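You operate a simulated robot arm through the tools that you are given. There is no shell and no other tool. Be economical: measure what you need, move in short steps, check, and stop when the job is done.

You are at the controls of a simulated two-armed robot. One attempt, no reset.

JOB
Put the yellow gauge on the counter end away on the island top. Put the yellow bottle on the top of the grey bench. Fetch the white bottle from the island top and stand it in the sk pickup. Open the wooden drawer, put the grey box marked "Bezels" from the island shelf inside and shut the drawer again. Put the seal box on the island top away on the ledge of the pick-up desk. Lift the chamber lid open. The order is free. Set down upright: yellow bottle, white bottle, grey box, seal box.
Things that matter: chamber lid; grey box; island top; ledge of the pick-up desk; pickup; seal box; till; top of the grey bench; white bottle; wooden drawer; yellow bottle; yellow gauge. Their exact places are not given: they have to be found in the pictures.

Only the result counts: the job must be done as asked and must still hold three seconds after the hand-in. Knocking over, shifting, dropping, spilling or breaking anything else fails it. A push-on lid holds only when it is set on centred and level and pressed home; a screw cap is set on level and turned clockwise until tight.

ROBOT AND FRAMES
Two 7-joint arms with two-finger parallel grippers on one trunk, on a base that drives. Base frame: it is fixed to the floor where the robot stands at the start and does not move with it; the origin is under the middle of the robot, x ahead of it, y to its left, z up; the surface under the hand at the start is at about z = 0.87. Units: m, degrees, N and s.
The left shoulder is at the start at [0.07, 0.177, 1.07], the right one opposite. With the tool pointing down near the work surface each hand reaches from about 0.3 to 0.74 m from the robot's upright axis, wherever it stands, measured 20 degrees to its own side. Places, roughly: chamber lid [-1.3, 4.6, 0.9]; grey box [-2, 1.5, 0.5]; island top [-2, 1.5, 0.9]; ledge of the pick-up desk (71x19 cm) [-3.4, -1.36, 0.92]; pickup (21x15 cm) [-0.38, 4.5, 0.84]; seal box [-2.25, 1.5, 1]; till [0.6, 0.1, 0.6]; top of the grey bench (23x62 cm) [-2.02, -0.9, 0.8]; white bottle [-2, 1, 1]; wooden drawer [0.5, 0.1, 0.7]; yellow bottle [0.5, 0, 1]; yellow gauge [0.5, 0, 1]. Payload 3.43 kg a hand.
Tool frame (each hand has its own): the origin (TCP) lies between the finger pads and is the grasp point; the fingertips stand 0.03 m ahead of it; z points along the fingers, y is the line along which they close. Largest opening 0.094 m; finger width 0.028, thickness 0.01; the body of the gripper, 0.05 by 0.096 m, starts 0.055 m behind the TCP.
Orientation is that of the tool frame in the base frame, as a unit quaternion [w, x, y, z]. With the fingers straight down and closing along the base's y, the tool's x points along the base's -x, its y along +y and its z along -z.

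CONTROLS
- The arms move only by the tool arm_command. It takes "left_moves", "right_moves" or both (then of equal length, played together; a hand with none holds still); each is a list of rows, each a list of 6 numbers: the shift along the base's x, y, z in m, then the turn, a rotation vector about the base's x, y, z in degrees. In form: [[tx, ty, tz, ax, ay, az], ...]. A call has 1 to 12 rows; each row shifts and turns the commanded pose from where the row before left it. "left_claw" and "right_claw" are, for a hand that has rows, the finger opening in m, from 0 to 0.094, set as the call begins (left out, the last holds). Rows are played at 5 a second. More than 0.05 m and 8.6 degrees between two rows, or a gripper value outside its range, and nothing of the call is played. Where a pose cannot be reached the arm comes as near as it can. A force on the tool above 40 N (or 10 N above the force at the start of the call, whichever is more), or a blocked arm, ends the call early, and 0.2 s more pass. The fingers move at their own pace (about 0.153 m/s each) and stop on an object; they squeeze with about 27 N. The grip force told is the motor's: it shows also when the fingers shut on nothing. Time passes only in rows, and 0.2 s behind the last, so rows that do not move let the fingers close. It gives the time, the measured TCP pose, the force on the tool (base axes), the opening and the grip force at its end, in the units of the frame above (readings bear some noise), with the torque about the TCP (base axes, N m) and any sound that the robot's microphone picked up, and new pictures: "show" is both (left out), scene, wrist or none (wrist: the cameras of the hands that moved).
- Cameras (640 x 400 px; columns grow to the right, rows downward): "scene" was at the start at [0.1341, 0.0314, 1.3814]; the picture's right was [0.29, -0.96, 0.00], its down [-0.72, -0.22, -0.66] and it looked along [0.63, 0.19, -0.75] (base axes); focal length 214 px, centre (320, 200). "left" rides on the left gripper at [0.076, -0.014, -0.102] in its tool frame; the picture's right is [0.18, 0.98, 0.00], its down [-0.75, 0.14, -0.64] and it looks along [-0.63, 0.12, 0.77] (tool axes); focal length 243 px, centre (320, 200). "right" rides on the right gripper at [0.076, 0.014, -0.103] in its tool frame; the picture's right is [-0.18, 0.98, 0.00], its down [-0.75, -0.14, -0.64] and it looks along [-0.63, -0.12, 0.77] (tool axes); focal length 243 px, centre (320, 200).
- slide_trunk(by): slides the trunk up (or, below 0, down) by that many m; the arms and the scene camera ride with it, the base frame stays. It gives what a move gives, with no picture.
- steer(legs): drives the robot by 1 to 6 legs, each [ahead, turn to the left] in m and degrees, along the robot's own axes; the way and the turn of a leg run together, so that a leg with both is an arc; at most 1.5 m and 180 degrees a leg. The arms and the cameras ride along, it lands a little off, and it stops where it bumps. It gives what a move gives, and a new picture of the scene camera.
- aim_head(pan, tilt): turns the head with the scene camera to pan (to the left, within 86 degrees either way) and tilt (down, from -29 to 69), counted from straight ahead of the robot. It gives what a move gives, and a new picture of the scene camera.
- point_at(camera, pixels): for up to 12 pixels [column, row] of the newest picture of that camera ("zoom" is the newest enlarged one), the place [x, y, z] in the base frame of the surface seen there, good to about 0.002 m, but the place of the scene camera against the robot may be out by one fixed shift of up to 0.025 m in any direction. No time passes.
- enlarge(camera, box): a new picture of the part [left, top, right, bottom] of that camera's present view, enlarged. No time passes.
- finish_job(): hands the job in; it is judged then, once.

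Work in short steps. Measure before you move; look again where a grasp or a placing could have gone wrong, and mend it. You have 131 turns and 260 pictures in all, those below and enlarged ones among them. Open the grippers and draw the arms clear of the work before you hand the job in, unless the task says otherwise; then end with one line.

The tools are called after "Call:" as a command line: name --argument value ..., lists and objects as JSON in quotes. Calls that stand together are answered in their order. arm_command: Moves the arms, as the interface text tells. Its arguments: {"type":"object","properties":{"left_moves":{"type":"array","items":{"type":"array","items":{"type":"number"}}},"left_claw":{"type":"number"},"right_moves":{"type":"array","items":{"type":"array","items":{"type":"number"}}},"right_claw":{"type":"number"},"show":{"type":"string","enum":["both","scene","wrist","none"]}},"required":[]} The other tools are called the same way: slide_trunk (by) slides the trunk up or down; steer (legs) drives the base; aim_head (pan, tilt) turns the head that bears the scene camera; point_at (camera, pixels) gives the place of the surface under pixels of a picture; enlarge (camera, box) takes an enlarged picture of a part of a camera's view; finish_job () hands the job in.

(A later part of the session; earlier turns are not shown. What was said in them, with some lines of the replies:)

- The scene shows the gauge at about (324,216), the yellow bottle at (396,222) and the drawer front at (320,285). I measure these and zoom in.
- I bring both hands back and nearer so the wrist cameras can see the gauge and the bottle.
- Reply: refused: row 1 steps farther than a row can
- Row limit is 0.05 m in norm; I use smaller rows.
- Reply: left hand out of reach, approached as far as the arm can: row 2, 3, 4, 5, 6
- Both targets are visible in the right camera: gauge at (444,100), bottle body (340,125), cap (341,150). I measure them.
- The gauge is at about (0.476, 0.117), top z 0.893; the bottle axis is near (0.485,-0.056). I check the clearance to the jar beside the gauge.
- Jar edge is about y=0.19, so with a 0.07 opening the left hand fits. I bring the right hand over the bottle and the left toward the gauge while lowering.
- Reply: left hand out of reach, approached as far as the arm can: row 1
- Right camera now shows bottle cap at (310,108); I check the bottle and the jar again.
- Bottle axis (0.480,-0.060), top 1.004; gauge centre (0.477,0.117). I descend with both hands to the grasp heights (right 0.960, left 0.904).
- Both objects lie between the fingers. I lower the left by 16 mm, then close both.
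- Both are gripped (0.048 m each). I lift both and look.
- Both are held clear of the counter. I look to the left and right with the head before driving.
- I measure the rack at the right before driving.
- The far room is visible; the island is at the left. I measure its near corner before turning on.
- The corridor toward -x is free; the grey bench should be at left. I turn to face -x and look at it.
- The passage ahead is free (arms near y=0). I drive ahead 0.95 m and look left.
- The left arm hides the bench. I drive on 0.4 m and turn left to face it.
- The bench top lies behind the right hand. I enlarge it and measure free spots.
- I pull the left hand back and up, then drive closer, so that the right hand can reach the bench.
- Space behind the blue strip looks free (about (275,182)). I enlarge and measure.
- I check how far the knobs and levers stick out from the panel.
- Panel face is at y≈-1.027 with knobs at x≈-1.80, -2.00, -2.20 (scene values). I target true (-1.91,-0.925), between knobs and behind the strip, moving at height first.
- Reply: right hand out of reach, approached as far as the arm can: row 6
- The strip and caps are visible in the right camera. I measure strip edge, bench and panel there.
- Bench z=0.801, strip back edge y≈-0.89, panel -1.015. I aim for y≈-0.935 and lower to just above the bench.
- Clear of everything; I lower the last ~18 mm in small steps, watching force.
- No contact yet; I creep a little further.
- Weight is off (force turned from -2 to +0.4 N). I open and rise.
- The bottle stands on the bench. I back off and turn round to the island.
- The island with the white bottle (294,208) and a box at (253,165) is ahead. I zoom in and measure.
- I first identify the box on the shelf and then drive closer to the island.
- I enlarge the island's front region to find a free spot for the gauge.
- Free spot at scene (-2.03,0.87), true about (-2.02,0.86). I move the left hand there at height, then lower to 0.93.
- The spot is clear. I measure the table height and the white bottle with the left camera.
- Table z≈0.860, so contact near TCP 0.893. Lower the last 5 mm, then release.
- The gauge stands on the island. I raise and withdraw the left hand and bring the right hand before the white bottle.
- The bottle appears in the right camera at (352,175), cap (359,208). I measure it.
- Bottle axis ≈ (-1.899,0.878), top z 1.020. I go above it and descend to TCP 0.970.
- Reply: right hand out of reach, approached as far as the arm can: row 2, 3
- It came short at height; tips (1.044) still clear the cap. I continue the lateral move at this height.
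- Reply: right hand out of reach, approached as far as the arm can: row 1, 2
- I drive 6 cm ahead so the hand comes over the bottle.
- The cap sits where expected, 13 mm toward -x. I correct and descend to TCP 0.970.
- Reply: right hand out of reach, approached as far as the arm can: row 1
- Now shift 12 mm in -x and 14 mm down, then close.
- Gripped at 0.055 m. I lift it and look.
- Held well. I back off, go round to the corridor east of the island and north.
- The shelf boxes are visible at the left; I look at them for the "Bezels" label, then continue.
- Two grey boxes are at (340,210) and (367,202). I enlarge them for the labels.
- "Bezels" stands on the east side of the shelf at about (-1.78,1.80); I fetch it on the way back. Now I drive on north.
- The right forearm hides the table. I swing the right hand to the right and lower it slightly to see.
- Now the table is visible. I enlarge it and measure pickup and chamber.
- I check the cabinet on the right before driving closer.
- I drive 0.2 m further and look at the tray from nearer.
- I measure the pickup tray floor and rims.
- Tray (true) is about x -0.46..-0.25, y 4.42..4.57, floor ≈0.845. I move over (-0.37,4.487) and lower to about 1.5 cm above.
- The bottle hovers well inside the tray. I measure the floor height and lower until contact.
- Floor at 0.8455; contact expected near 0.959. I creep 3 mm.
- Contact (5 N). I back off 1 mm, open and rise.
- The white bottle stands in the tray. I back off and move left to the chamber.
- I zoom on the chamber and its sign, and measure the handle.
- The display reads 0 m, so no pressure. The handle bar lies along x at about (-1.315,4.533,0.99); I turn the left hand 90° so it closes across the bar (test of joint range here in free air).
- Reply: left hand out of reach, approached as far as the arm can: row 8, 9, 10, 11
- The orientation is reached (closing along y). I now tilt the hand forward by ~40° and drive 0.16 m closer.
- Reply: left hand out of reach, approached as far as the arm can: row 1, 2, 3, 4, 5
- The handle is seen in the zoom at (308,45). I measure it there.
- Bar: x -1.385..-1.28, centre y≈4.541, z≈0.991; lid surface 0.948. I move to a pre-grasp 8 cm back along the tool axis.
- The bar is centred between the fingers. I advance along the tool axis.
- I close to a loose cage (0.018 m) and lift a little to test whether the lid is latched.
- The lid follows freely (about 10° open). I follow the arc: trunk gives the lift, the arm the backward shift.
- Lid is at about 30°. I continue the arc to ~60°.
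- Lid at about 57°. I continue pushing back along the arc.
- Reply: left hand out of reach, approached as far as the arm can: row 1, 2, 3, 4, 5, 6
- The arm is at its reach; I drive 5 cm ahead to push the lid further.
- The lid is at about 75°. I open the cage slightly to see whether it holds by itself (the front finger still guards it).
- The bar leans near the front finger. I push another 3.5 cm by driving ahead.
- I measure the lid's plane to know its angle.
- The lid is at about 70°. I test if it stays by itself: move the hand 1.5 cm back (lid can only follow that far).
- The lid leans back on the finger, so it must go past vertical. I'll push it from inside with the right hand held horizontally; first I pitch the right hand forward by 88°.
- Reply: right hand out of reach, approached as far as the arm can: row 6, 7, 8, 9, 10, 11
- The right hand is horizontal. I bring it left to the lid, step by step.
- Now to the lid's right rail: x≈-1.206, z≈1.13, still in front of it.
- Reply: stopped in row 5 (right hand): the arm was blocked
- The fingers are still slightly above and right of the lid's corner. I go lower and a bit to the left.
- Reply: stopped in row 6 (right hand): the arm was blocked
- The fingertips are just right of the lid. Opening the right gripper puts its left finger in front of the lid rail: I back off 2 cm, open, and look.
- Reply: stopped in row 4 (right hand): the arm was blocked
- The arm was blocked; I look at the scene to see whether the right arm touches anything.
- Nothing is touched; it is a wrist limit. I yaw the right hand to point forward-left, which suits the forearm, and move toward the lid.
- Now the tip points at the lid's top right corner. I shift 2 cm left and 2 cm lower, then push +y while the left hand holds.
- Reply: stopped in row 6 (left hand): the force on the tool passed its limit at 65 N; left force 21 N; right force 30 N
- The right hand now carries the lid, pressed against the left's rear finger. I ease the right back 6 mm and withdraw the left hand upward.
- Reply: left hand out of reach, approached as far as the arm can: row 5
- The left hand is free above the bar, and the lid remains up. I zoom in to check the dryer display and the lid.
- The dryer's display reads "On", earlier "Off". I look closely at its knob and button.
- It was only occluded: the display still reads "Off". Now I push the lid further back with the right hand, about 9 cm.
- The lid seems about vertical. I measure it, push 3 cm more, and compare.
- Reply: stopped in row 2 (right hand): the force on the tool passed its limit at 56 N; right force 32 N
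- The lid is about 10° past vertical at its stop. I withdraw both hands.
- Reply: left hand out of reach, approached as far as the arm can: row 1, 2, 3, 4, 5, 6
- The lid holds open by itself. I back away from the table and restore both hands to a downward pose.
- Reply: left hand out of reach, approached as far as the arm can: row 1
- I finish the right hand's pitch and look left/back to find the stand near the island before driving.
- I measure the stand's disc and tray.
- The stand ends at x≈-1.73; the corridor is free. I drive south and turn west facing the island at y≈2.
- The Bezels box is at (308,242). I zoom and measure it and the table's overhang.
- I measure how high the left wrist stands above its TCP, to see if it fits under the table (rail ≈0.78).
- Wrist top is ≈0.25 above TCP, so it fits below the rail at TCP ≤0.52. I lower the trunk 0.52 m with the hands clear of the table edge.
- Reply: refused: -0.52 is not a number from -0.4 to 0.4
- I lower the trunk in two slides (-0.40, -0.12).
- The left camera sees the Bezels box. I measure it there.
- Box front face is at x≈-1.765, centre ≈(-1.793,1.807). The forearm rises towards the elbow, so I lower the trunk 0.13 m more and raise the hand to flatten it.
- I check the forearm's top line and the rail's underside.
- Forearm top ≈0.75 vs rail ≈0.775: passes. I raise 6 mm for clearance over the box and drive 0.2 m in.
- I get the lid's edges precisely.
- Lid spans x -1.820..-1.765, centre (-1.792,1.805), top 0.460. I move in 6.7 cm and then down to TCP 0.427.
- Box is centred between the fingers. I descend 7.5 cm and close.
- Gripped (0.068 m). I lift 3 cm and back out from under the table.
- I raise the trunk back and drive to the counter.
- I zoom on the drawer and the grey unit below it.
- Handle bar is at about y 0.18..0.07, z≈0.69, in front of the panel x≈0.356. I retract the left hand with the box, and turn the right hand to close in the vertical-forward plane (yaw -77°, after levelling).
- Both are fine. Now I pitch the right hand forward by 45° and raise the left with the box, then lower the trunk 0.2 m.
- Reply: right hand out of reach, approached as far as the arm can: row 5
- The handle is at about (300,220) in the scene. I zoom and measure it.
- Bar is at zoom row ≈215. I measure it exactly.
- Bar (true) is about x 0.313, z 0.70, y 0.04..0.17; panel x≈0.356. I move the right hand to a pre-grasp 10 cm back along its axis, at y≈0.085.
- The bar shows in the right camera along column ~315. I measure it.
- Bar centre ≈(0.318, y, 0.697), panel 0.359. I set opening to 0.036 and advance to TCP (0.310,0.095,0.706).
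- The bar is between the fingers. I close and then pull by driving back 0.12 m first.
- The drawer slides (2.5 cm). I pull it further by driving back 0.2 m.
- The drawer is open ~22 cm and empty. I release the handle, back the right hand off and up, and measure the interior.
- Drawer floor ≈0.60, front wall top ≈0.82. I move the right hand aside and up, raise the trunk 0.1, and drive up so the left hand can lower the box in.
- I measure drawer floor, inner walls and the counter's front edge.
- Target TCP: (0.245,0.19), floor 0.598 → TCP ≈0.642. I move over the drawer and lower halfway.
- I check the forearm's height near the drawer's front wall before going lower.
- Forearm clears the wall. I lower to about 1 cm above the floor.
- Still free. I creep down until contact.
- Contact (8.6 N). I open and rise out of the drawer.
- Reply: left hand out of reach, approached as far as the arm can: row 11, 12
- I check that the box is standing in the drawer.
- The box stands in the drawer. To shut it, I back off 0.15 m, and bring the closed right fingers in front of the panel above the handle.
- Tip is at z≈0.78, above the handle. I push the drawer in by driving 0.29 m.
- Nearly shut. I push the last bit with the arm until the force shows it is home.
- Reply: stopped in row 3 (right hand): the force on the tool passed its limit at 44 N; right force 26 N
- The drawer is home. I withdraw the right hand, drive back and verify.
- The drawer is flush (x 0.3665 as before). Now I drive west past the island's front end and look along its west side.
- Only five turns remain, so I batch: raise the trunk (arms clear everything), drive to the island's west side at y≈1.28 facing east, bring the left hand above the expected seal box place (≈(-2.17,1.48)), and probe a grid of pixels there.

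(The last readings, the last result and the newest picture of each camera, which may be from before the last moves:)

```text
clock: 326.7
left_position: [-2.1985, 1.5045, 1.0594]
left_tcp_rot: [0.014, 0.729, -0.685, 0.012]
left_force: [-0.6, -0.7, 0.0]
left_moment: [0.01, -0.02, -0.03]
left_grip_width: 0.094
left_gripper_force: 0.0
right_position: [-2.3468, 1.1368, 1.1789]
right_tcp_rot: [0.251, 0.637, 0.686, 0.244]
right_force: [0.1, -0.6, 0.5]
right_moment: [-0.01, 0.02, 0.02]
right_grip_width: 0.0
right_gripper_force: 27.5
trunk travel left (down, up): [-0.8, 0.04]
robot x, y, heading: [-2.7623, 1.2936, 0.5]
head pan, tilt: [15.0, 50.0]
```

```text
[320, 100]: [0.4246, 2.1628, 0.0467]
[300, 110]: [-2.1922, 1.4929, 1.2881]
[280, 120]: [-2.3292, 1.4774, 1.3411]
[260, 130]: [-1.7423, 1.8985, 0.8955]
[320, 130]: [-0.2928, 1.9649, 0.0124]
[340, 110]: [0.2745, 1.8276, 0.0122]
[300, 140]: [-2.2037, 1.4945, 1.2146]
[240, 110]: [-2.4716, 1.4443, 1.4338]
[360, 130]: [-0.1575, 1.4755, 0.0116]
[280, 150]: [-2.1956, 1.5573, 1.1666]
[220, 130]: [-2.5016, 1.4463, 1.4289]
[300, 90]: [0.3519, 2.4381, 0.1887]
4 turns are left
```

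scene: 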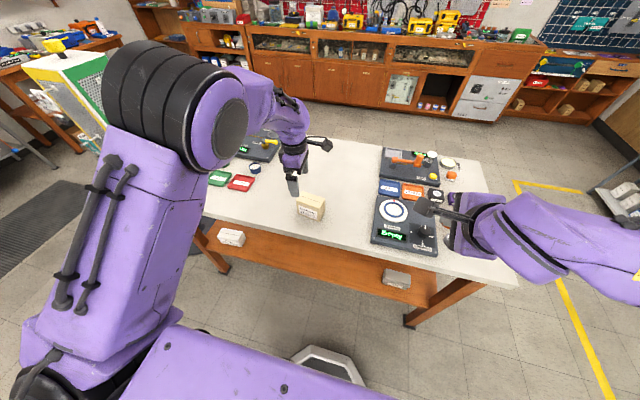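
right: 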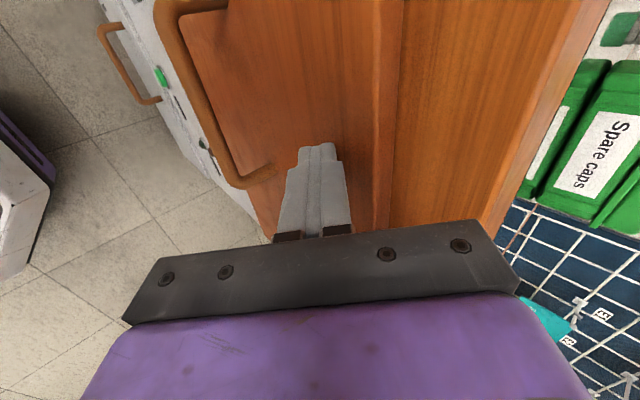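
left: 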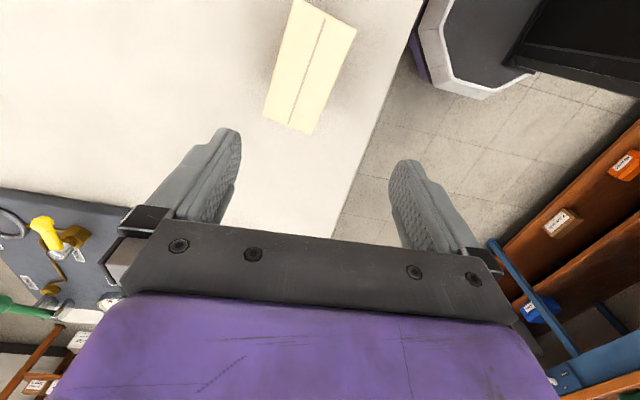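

Grid shows the box top (z 0.9415): corners ≈(-2.154,1.518), (-2.197,1.521), (-2.212,1.436), (-2.166,1.425); centre (-2.182,1.475), turned about -9°. I grasp it (yaw -12°), lift, drive to the pick-up desk, and probe the ledge.

Call:
arm_command --left_moves '[[0.008, -0.015, 0, 2, 0, -6], [0.0085, -0.0145, 0, 0, 0, -6], [0, 0, -0.04, 0, 0, 0], [0, 0, -0.04, 0, 0, 0], [0, 0, -0.04, 0, 0, 0], [0, 0, -0.034, 0, 0, 0], [0, 0, 0, 0, 0, 0]]' --left_claw 0.094 --show "wrist"

Call:
arm_command --left_moves '[[0, 0, 0, 0, 0, 0], [0, 0, 0, 0, 0, 0], [0, 0, 0, 0, 0, 0], [0, 0, 0, 0, 0, 0]]' --left_claw 0.0 --show "none"

Call:
arm_command --left_moves '[[0, 0, 0.03, 0, 0, 0], [0, 0, 0.045, 0, 0, 0], [0, 0, 0.045, 0, 0, 0], [0, 0, 0.045, 0, 0, 0], [0, 0, 0.03, 0, 0, 0], [0, 0, 0, 0, 0, 0]]' --show "wrist"

Call:
steer --legs '[[0, -90.5], [1.2, 0], [0, -40], [0.93, 0], [0, 40]]'

Call:
aim_head --pan 0 --tilt 45

Call:
point_at --camera "scene" --pixels '[[60, 200], [110, 200], [160, 200], [210, 200], [260, 200], [310, 200], [360, 200], [410, 200], [460, 200], [510, 200], [560, 200], [600, 200]]'

Call:
point_at --camera "scene" --pixels '[[110, 170], [160, 170], [210, 170], [260, 170], [310, 170], [360, 170], [410, 170], [460, 170], [210, 230], [310, 230], [360, 230], [410, 230]]'

Call:
enlarge --camera "left" --box '[0, 0, 640, 400]'

Call:
point_at --camera "zoom" --pixels '[[60, 60], [120, 60], [180, 60], [240, 40], [320, 40], [400, 40], [460, 60], [520, 60], [120, 140], [180, 140], [460, 140], [80, 220]]'

Call:
enlarge --camera "scene" --box '[60, 100, 580, 320]'

```text
clock: 328.3
left_position: [-2.1829, 1.4744, 0.9052]
left_tcp_rot: [-0.003, -0.653, 0.757, 0.001]
left_force: [-0.2, 0.2, 0.7]
left_moment: [-0.03, 0.01, 0.01]
left_grip_width: 0.0941
left_gripper_force: 0.1
right_position: [-2.3476, 1.1359, 1.18]
right_tcp_rot: [0.252, 0.637, 0.687, 0.243]
right_force: [0.3, 0.3, 0.1]
right_moment: [0.01, 0.0, 0.01]
right_grip_width: 0.0002
right_gripper_force: 26.8
trunk travel left (down, up): [-0.8, 0.04]
robot x, y, heading: [-2.7605, 1.297, 0.7]
head pan, tilt: [15.0, 50.0]
```

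left: 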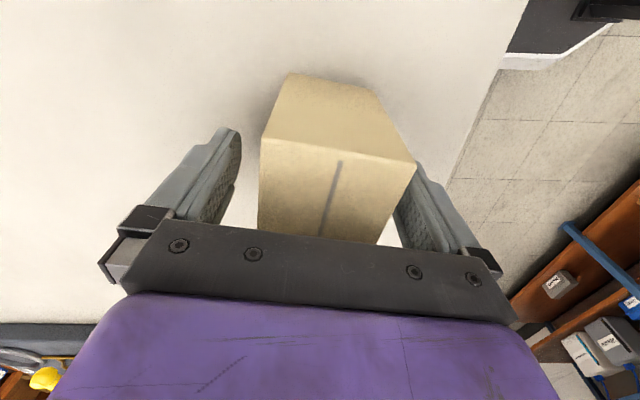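

```text
clock: 329.3
left_position: [-2.1823, 1.4745, 0.9052]
left_tcp_rot: [-0.003, -0.654, 0.757, 0.001]
left_force: [0.5, -0.3, 0.9]
left_moment: [0.0, -0.07, -0.04]
left_grip_width: 0.0541
left_gripper_force: 27.1
right_position: [-2.3463, 1.1354, 1.1796]
right_tcp_rot: [0.252, 0.636, 0.687, 0.244]
right_force: [-0.1, -0.5, -0.5]
right_moment: [0.0, 0.04, 0.0]
right_grip_width: 0.0
right_gripper_force: 27.2
trunk travel left (down, up): [-0.8, 0.04]
robot x, y, heading: [-2.7628, 1.2972, 0.4]
head pan, tilt: [15.0, 50.0]
```

```text
clock: 330.7
left_position: [-2.1818, 1.4753, 1.1004]
left_tcp_rot: [-0.003, -0.653, 0.757, 0.001]
left_force: [0.4, 0.4, -0.4]
left_moment: [-0.02, -0.03, 0.02]
left_grip_width: 0.0542
left_gripper_force: 26.8
right_position: [-2.3465, 1.1355, 1.1787]
right_tcp_rot: [0.251, 0.636, 0.687, 0.244]
right_force: [0.4, -0.2, -0.5]
right_moment: [0.02, -0.03, 0.0]
right_grip_width: 0.0001
right_gripper_force: 26.5
trunk travel left (down, up): [-0.8, 0.04]
robot x, y, heading: [-2.7638, 1.2942, 0.6]
head pan, tilt: [15.0, 50.0]
```

left: 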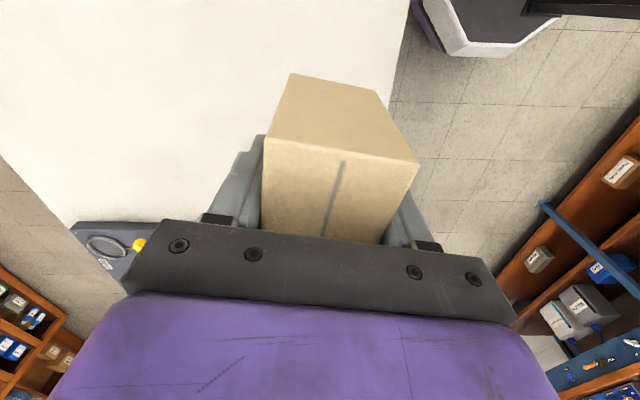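

```text
clock: 348.9
left_position: [-3.1435, -1.2194, 1.0994]
left_tcp_rot: [-0.001, 0.062, 0.998, 0.002]
left_force: [0.8, -0.3, -1.1]
left_moment: [0.01, 0.02, 0.01]
left_grip_width: 0.0538
left_gripper_force: 26.8
right_position: [-3.4859, -1.0627, 1.1795]
right_tcp_rot: [0.351, 0.935, 0.046, -0.001]
right_force: [0.1, -0.2, 0.4]
right_moment: [0.03, -0.04, 0.02]
right_grip_width: 0.0001
right_gripper_force: 27.0
trunk travel left (down, up): [-0.8, 0.04]
robot x, y, heading: [-3.335, -0.6404, -88.5]
head pan, tilt: [15.0, 50.0]
```

scene: 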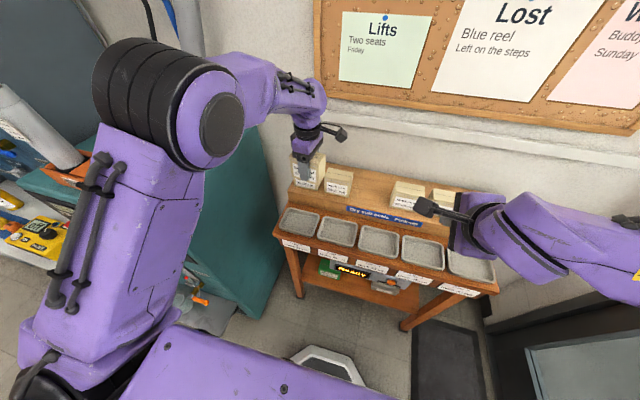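

```text
clock: 349.7
left_position: [-3.1439, -1.219, 1.0999]
left_tcp_rot: [0.0, 0.062, 0.998, 0.002]
left_force: [0.0, 0.5, -0.7]
left_moment: [-0.04, 0.02, 0.02]
left_grip_width: 0.0539
left_gripper_force: 26.6
right_position: [-3.4857, -1.0622, 1.1791]
right_tcp_rot: [0.351, 0.935, 0.045, -0.001]
right_force: [0.0, -0.6, -0.1]
right_moment: [0.0, 0.02, 0.04]
right_grip_width: 0.0
right_gripper_force: 27.3
trunk travel left (down, up): [-0.8, 0.04]
robot x, y, heading: [-3.3385, -0.6432, -88.2]
head pan, tilt: [0.0, 45.0]
```

scene: 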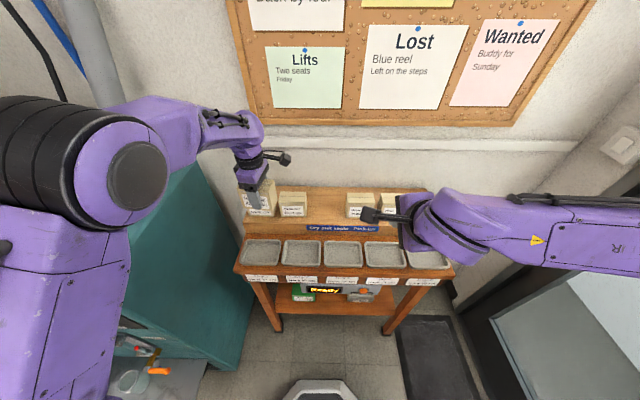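

```text
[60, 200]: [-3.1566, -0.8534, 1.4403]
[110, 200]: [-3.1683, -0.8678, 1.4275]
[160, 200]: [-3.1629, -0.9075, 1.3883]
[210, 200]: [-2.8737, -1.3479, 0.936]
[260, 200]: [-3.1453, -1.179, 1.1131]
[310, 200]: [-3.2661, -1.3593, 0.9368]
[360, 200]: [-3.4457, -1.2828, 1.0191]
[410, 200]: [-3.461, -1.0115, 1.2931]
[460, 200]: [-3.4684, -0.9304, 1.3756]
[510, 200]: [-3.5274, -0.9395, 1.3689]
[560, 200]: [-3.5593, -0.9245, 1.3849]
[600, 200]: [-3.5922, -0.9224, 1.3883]
```

```text
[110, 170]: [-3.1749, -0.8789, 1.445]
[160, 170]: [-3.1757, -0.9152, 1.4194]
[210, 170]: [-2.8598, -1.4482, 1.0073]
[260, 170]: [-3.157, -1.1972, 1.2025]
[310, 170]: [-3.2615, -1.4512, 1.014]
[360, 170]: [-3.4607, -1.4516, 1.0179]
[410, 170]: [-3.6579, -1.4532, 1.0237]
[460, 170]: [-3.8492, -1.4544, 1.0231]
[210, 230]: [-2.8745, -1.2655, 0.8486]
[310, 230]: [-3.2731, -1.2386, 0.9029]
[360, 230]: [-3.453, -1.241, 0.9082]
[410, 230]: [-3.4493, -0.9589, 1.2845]
```

```text
1.00 times, centred on (320, 200) of left (not enlarged: the box is as wide or as high as the picture)
```

zoom: 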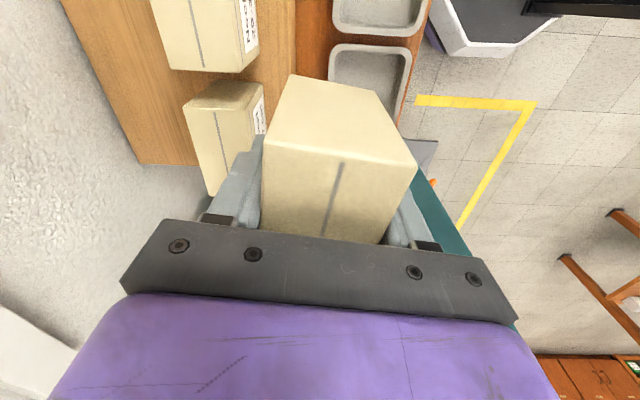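

```text
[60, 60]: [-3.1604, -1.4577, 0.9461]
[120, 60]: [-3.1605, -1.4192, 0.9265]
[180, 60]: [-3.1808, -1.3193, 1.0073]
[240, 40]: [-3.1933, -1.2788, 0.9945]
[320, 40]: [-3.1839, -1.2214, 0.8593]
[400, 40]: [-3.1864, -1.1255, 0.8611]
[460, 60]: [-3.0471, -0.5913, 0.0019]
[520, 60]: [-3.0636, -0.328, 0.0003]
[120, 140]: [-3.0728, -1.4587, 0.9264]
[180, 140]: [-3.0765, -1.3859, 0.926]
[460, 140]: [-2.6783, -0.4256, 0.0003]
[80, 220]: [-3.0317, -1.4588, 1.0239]
```

```text
1.23 times, centred on (320, 210) of scene
3 turns are left
```

zoom: 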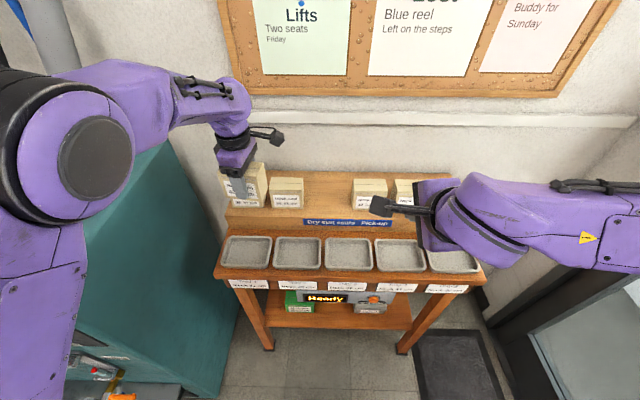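

Ledge top z=0.926; the free gap between the boxes is x≈-3.265..-3.397 (true), y≈-1.36. I re-approach so that the held box hovers right above the gap, and probe again.

Call:
steer --legs '[[-0.25, 0], [0, -23.5], [0.414, 0], [0, 23.5]]'

Call:
aim_head --pan 10 --tilt 50

Call:
enlarge --camera "scene" --box '[200, 130, 460, 300]'

Call:
point_at --camera "zoom" --pixels '[[60, 220], [110, 220], [160, 220], [210, 220], [260, 220], [310, 220], [360, 220], [410, 220], [460, 220], [510, 220], [560, 220], [610, 220]]'

Call:
point_at --camera "zoom" --pixels '[[60, 180], [110, 180], [160, 180], [210, 180], [260, 180], [310, 180], [360, 180], [410, 180], [460, 180], [210, 260], [260, 260], [310, 260]]'

Call:
enlarge --camera "left" --box '[0, 0, 640, 400]'

Call:
point_at --camera "zoom" --pixels '[[60, 20], [120, 20], [180, 20], [240, 20], [300, 20], [360, 20], [120, 60], [180, 60], [240, 60], [180, 100], [240, 100], [200, 150]]'

Call:
point_at --camera "zoom" --pixels '[[200, 5], [200, 40], [200, 80], [200, 120], [200, 180], [160, 200], [120, 180], [120, 220], [80, 250], [230, 5], [230, 40], [230, 80]]'

```text
clock: 356.1
left_position: [-3.3053, -1.3491, 1.0989]
left_tcp_rot: [0.0, 0.063, 0.998, 0.003]
left_force: [0.3, 0.8, -1.5]
left_moment: [-0.04, -0.02, -0.05]
left_grip_width: 0.0542
left_gripper_force: 27.3
right_position: [-3.6467, -1.1935, 1.1794]
right_tcp_rot: [0.35, 0.935, 0.046, -0.001]
right_force: [0.5, 0.7, 0.1]
right_moment: [0.04, 0.0, 0.0]
right_grip_width: 0.0
right_gripper_force: 27.5
trunk travel left (down, up): [-0.8, 0.04]
robot x, y, heading: [-3.4978, -0.775, -88.2]
head pan, tilt: [0.0, 45.0]
```

scene: 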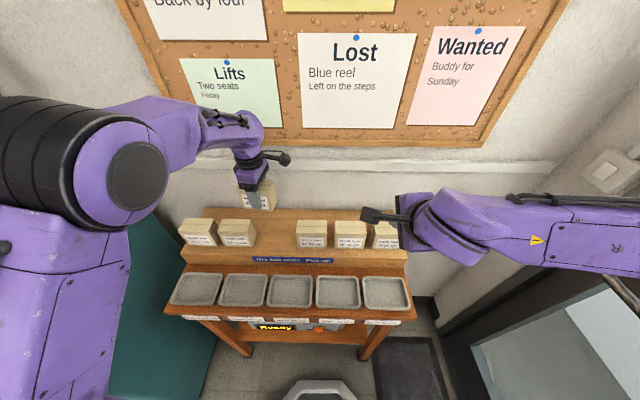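

```text
clock: 356.8
left_position: [-3.3039, -1.3496, 1.0989]
left_tcp_rot: [-0.001, 0.063, 0.998, 0.003]
left_force: [0.3, 0.1, 0.0]
left_moment: [-0.01, 0.0, -0.02]
left_grip_width: 0.0537
left_gripper_force: 26.7
right_position: [-3.6455, -1.1939, 1.1787]
right_tcp_rot: [0.351, 0.935, 0.047, -0.003]
right_force: [-0.2, -0.5, -0.2]
right_moment: [0.04, -0.04, 0.01]
right_grip_width: 0.0
right_gripper_force: 27.5
trunk travel left (down, up): [-0.8, 0.04]
robot x, y, heading: [-3.4955, -0.7732, -88.1]
head pan, tilt: [10.0, 50.0]
```

scene: 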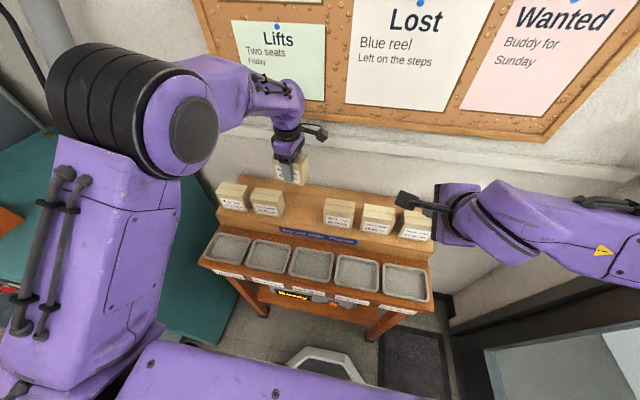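

```text
2.35 times, centred on (330, 215) of scene
```

zoom: 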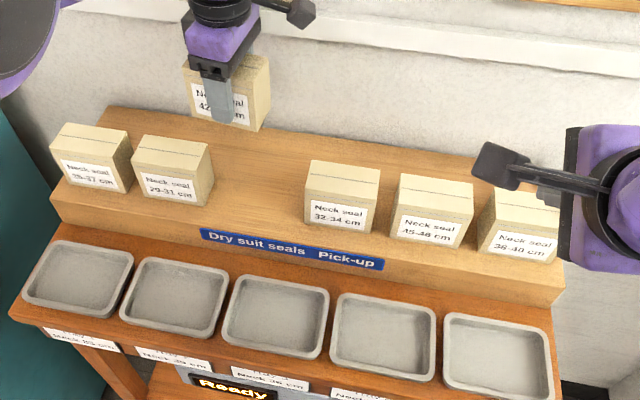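

```text
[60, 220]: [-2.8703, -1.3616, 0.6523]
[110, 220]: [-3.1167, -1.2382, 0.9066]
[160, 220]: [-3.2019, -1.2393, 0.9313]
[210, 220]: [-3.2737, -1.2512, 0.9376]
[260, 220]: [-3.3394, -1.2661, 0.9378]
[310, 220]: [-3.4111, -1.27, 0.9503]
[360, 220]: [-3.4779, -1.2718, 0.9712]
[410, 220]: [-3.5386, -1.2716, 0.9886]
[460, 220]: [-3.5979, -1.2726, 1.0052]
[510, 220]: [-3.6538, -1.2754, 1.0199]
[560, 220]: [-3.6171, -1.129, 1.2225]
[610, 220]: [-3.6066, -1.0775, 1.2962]
```

```text
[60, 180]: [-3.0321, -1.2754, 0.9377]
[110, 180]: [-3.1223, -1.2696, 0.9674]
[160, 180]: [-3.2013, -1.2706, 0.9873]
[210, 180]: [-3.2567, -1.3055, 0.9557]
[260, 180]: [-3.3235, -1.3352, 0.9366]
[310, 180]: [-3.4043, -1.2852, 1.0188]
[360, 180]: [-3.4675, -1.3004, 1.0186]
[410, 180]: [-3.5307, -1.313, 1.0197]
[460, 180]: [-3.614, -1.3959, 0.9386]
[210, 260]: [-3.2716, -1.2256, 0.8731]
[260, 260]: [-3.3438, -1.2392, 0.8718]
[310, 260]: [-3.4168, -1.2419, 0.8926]
```

```text
1.00 times, centred on (320, 200) of left (not enlarged: the box is as wide or as high as the picture)
```

zoom: 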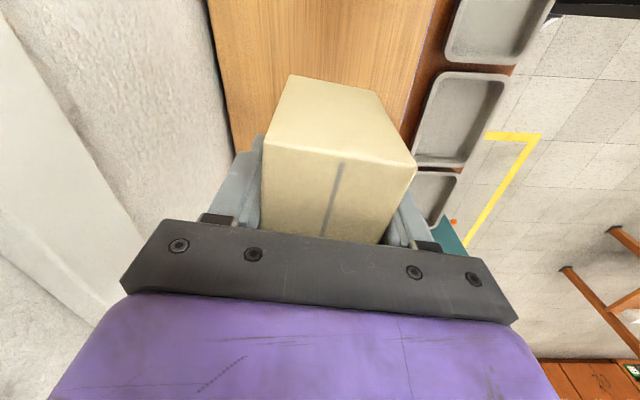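

```text
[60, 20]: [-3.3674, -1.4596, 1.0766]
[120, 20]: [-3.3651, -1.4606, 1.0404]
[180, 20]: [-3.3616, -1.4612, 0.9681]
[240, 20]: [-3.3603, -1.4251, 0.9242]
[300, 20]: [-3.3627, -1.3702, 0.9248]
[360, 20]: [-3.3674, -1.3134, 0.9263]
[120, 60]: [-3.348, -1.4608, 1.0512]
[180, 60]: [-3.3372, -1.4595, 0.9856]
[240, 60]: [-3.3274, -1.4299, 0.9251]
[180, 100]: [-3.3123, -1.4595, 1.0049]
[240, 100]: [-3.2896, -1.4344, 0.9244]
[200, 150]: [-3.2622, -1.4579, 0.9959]
```

```text
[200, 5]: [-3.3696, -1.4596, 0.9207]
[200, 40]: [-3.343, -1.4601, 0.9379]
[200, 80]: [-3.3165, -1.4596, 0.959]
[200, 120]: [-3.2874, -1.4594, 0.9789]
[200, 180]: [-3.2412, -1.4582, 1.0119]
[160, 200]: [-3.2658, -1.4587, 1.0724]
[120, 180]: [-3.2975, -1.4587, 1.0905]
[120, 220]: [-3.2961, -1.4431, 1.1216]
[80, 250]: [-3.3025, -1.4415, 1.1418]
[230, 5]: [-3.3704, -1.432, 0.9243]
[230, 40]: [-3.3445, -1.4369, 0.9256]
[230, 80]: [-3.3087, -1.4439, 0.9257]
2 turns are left
```

The gap is free: x≈-3.267..-3.41 around ledge y≈-1.35. I shift 27 mm in -x, align yaw +7°, lower 130 mm to touch the ledge (TCP≈0.969), release, rise, and back away.

Call:
arm_command --left_moves '[[-0.014, 0, 0, 0, 0, 3.5], [-0.013, -0.001, 0, 0, 0, 3.5], [0, 0, 0, 0, 0, 0], [0, 0, -0.04, 0, 0, 0], [0, 0, -0.04, 0, 0, 0], [0, 0, -0.03, 0, 0, 0], [0, 0, -0.01, 0, 0, 0], [0, 0, -0.005, 0, 0, 0], [0, 0, -0.003, 0, 0, 0], [0, 0, -0.002, 0, 0, 0], [0, 0, 0, 0, 0, 0], [0, 0, 0, 0, 0, 0]]' --show "wrist"

Call:
arm_command --left_moves '[[0, 0, 0, 0, 0, 0], [0, 0, 0, 0, 0, 0], [0, 0, 0, 0, 0, 0], [0, 0, 0, 0, 0, 0]]' --left_claw 0.08 --show "none"

Call:
arm_command --left_moves '[[0, 0, 0.02, 0, 0, 0], [0, 0, 0.04, 0, 0, 0], [0, 0, 0.045, 0, 0, 0], [0, 0, 0.045, 0, 0, 0], [0, 0, 0, 0, 0, 0]]' --right_moves '[[0, 0, 0, 0, 0, 0], [0, 0, 0, 0, 0, 0], [0, 0, 0, 0, 0, 0], [0, 0, 0, 0, 0, 0], [0, 0, 0, 0, 0, 0]]' --right_claw 0.05 --show "wrist"

Call:
steer --legs '[[-0.35, 0]]'

Call:
enlarge --camera "scene" --box '[160, 60, 460, 280]'

```text
clock: 359.4
left_position: [-3.3307, -1.3505, 0.9706]
left_tcp_rot: [0.001, 0.002, 1.0, 0.002]
left_force: [-0.6, -1.0, 6.9]
left_moment: [-0.29, -0.05, -0.03]
left_grip_width: 0.0539
left_gripper_force: 26.9
right_position: [-3.6461, -1.1924, 1.1791]
right_tcp_rot: [0.351, 0.935, 0.046, -0.001]
right_force: [-0.8, 0.0, -0.7]
right_moment: [-0.01, -0.02, 0.0]
right_grip_width: 0.0001
right_gripper_force: 27.1
trunk travel left (down, up): [-0.8, 0.04]
robot x, y, heading: [-3.4971, -0.7727, -88.5]
head pan, tilt: [10.0, 50.0]
```

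left: 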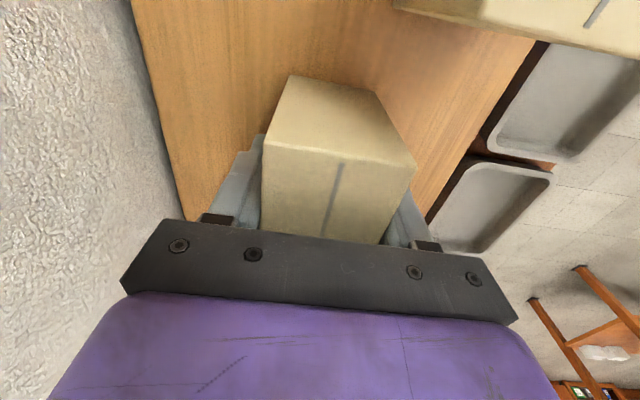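

```text
clock: 360.4
left_position: [-3.331, -1.3502, 0.9691]
left_tcp_rot: [-0.002, 0.001, 1.0, 0.003]
left_force: [0.0, 0.0, -0.6]
left_moment: [0.01, 0.0, 0.02]
left_grip_width: 0.0799
left_gripper_force: 0.0
right_position: [-3.6457, -1.1937, 1.1792]
right_tcp_rot: [0.351, 0.935, 0.046, -0.001]
right_force: [0.0, -0.8, -0.1]
right_moment: [-0.02, -0.03, 0.0]
right_grip_width: 0.0
right_gripper_force: 26.7
trunk travel left (down, up): [-0.8, 0.04]
robot x, y, heading: [-3.4976, -0.774, -88.2]
head pan, tilt: [10.0, 50.0]
```

```text
clock: 361.6
left_position: [-3.3322, -1.3487, 1.1192]
left_tcp_rot: [-0.001, 0.0, 1.0, 0.003]
left_force: [0.5, 0.0, 0.6]
left_moment: [0.02, -0.01, 0.05]
left_grip_width: 0.0799
left_gripper_force: 0.0
right_position: [-3.6469, -1.1938, 1.1789]
right_tcp_rot: [0.35, 0.935, 0.045, -0.001]
right_force: [-0.5, 0.2, -0.6]
right_moment: [-0.02, -0.01, -0.04]
right_grip_width: 0.0498
right_gripper_force: 0.0
trunk travel left (down, up): [-0.8, 0.04]
robot x, y, heading: [-3.4968, -0.7689, -88.0]
head pan, tilt: [10.0, 50.0]
```

right: 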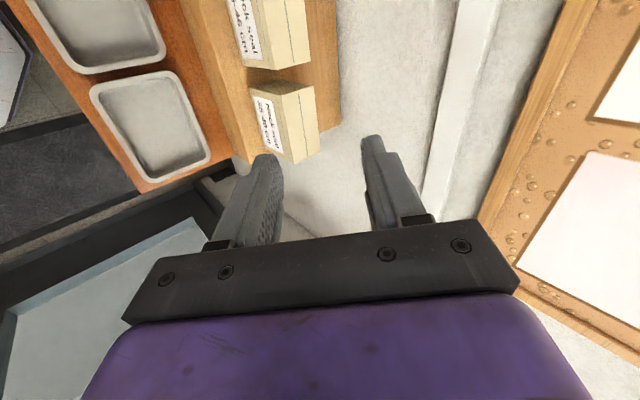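
left: 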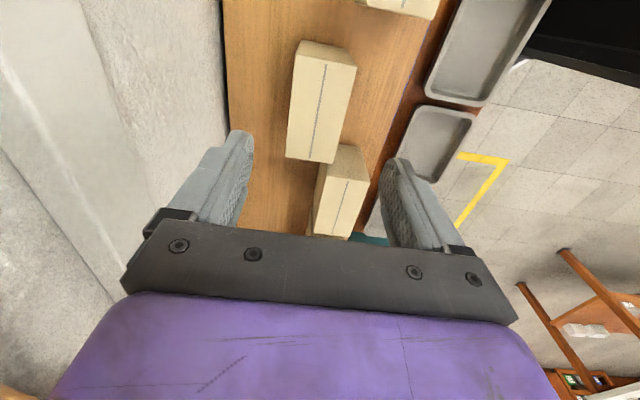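

```text
clock: 363.8
left_position: [-3.3399, -1.0183, 1.122]
left_tcp_rot: [-0.001, 0.002, 1.0, 0.0]
left_force: [-0.4, 0.6, -0.5]
left_moment: [-0.01, 0.01, -0.01]
left_grip_width: 0.0801
left_gripper_force: 0.1
right_position: [-3.6562, -0.8633, 1.1801]
right_tcp_rot: [0.353, 0.935, 0.046, -0.001]
right_force: [-0.5, 0.2, 0.6]
right_moment: [0.01, 0.03, -0.02]
right_grip_width: 0.0501
right_gripper_force: 0.0
trunk travel left (down, up): [-0.8, 0.04]
robot x, y, heading: [-3.5033, -0.445, -88.0]
head pan, tilt: [10.0, 50.0]
stopped in leg 1: the robot was blocked; the commanded pose is now the measured one
```

scene: 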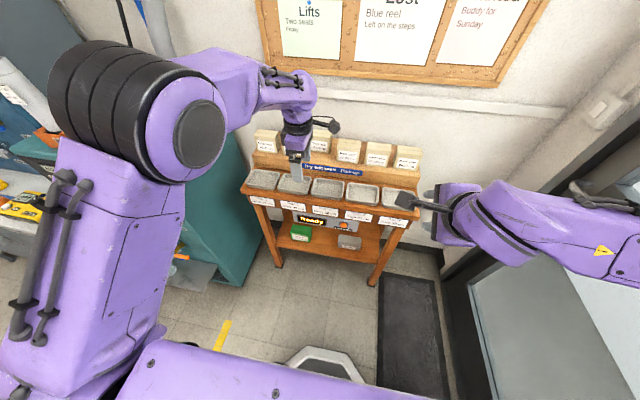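

```text
1.82 times, centred on (310, 170) of scene
1 turns are left
```

zoom: 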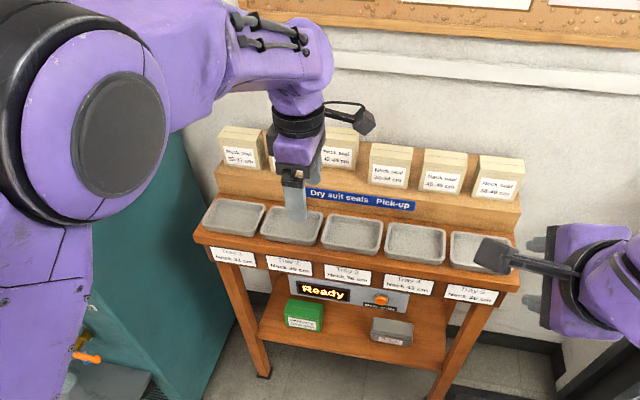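

The seal box stands on the ledge between its neighbours. The backing stopped at about y=-0.445, apparently against the bench behind, so I ease 3 cm ahead off it and hand in.

Call:
steer --legs '[[0.03, 0]]'

Call:
finish_job

```text
clock: 364.7
left_position: [-3.3402, -1.0464, 1.1231]
left_tcp_rot: [0.0, 0.001, 1.0, 0.0]
left_force: [0.5, 0.4, 0.7]
left_moment: [-0.08, 0.01, -0.01]
left_grip_width: 0.0799
left_gripper_force: 0.0
right_position: [-3.6542, -0.8914, 1.1822]
right_tcp_rot: [0.353, 0.935, 0.047, -0.002]
right_force: [-0.4, 1.3, 0.3]
right_moment: [-0.05, -0.01, -0.03]
right_grip_width: 0.0497
right_gripper_force: 0.0
trunk travel left (down, up): [-0.8, 0.04]
robot x, y, heading: [-3.5005, -0.4771, -88.4]
head pan, tilt: [10.0, 50.0]
```

scene: 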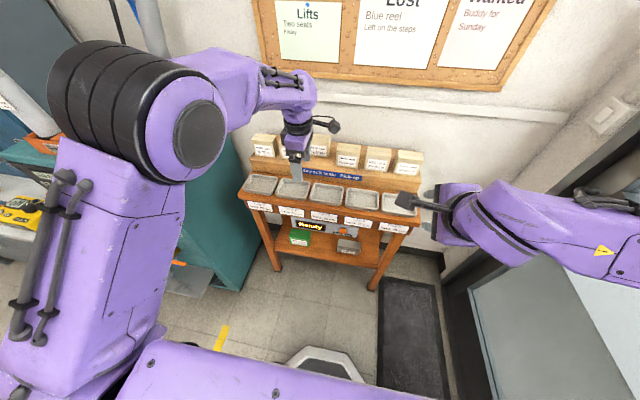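

```text
The job is handed in.
```

All six tasks are done and the job is handed in; one doubt remains: on the last reverse the base bumped something behind it, probably the bench by the door, and I had no turns left to check whether it shifted.
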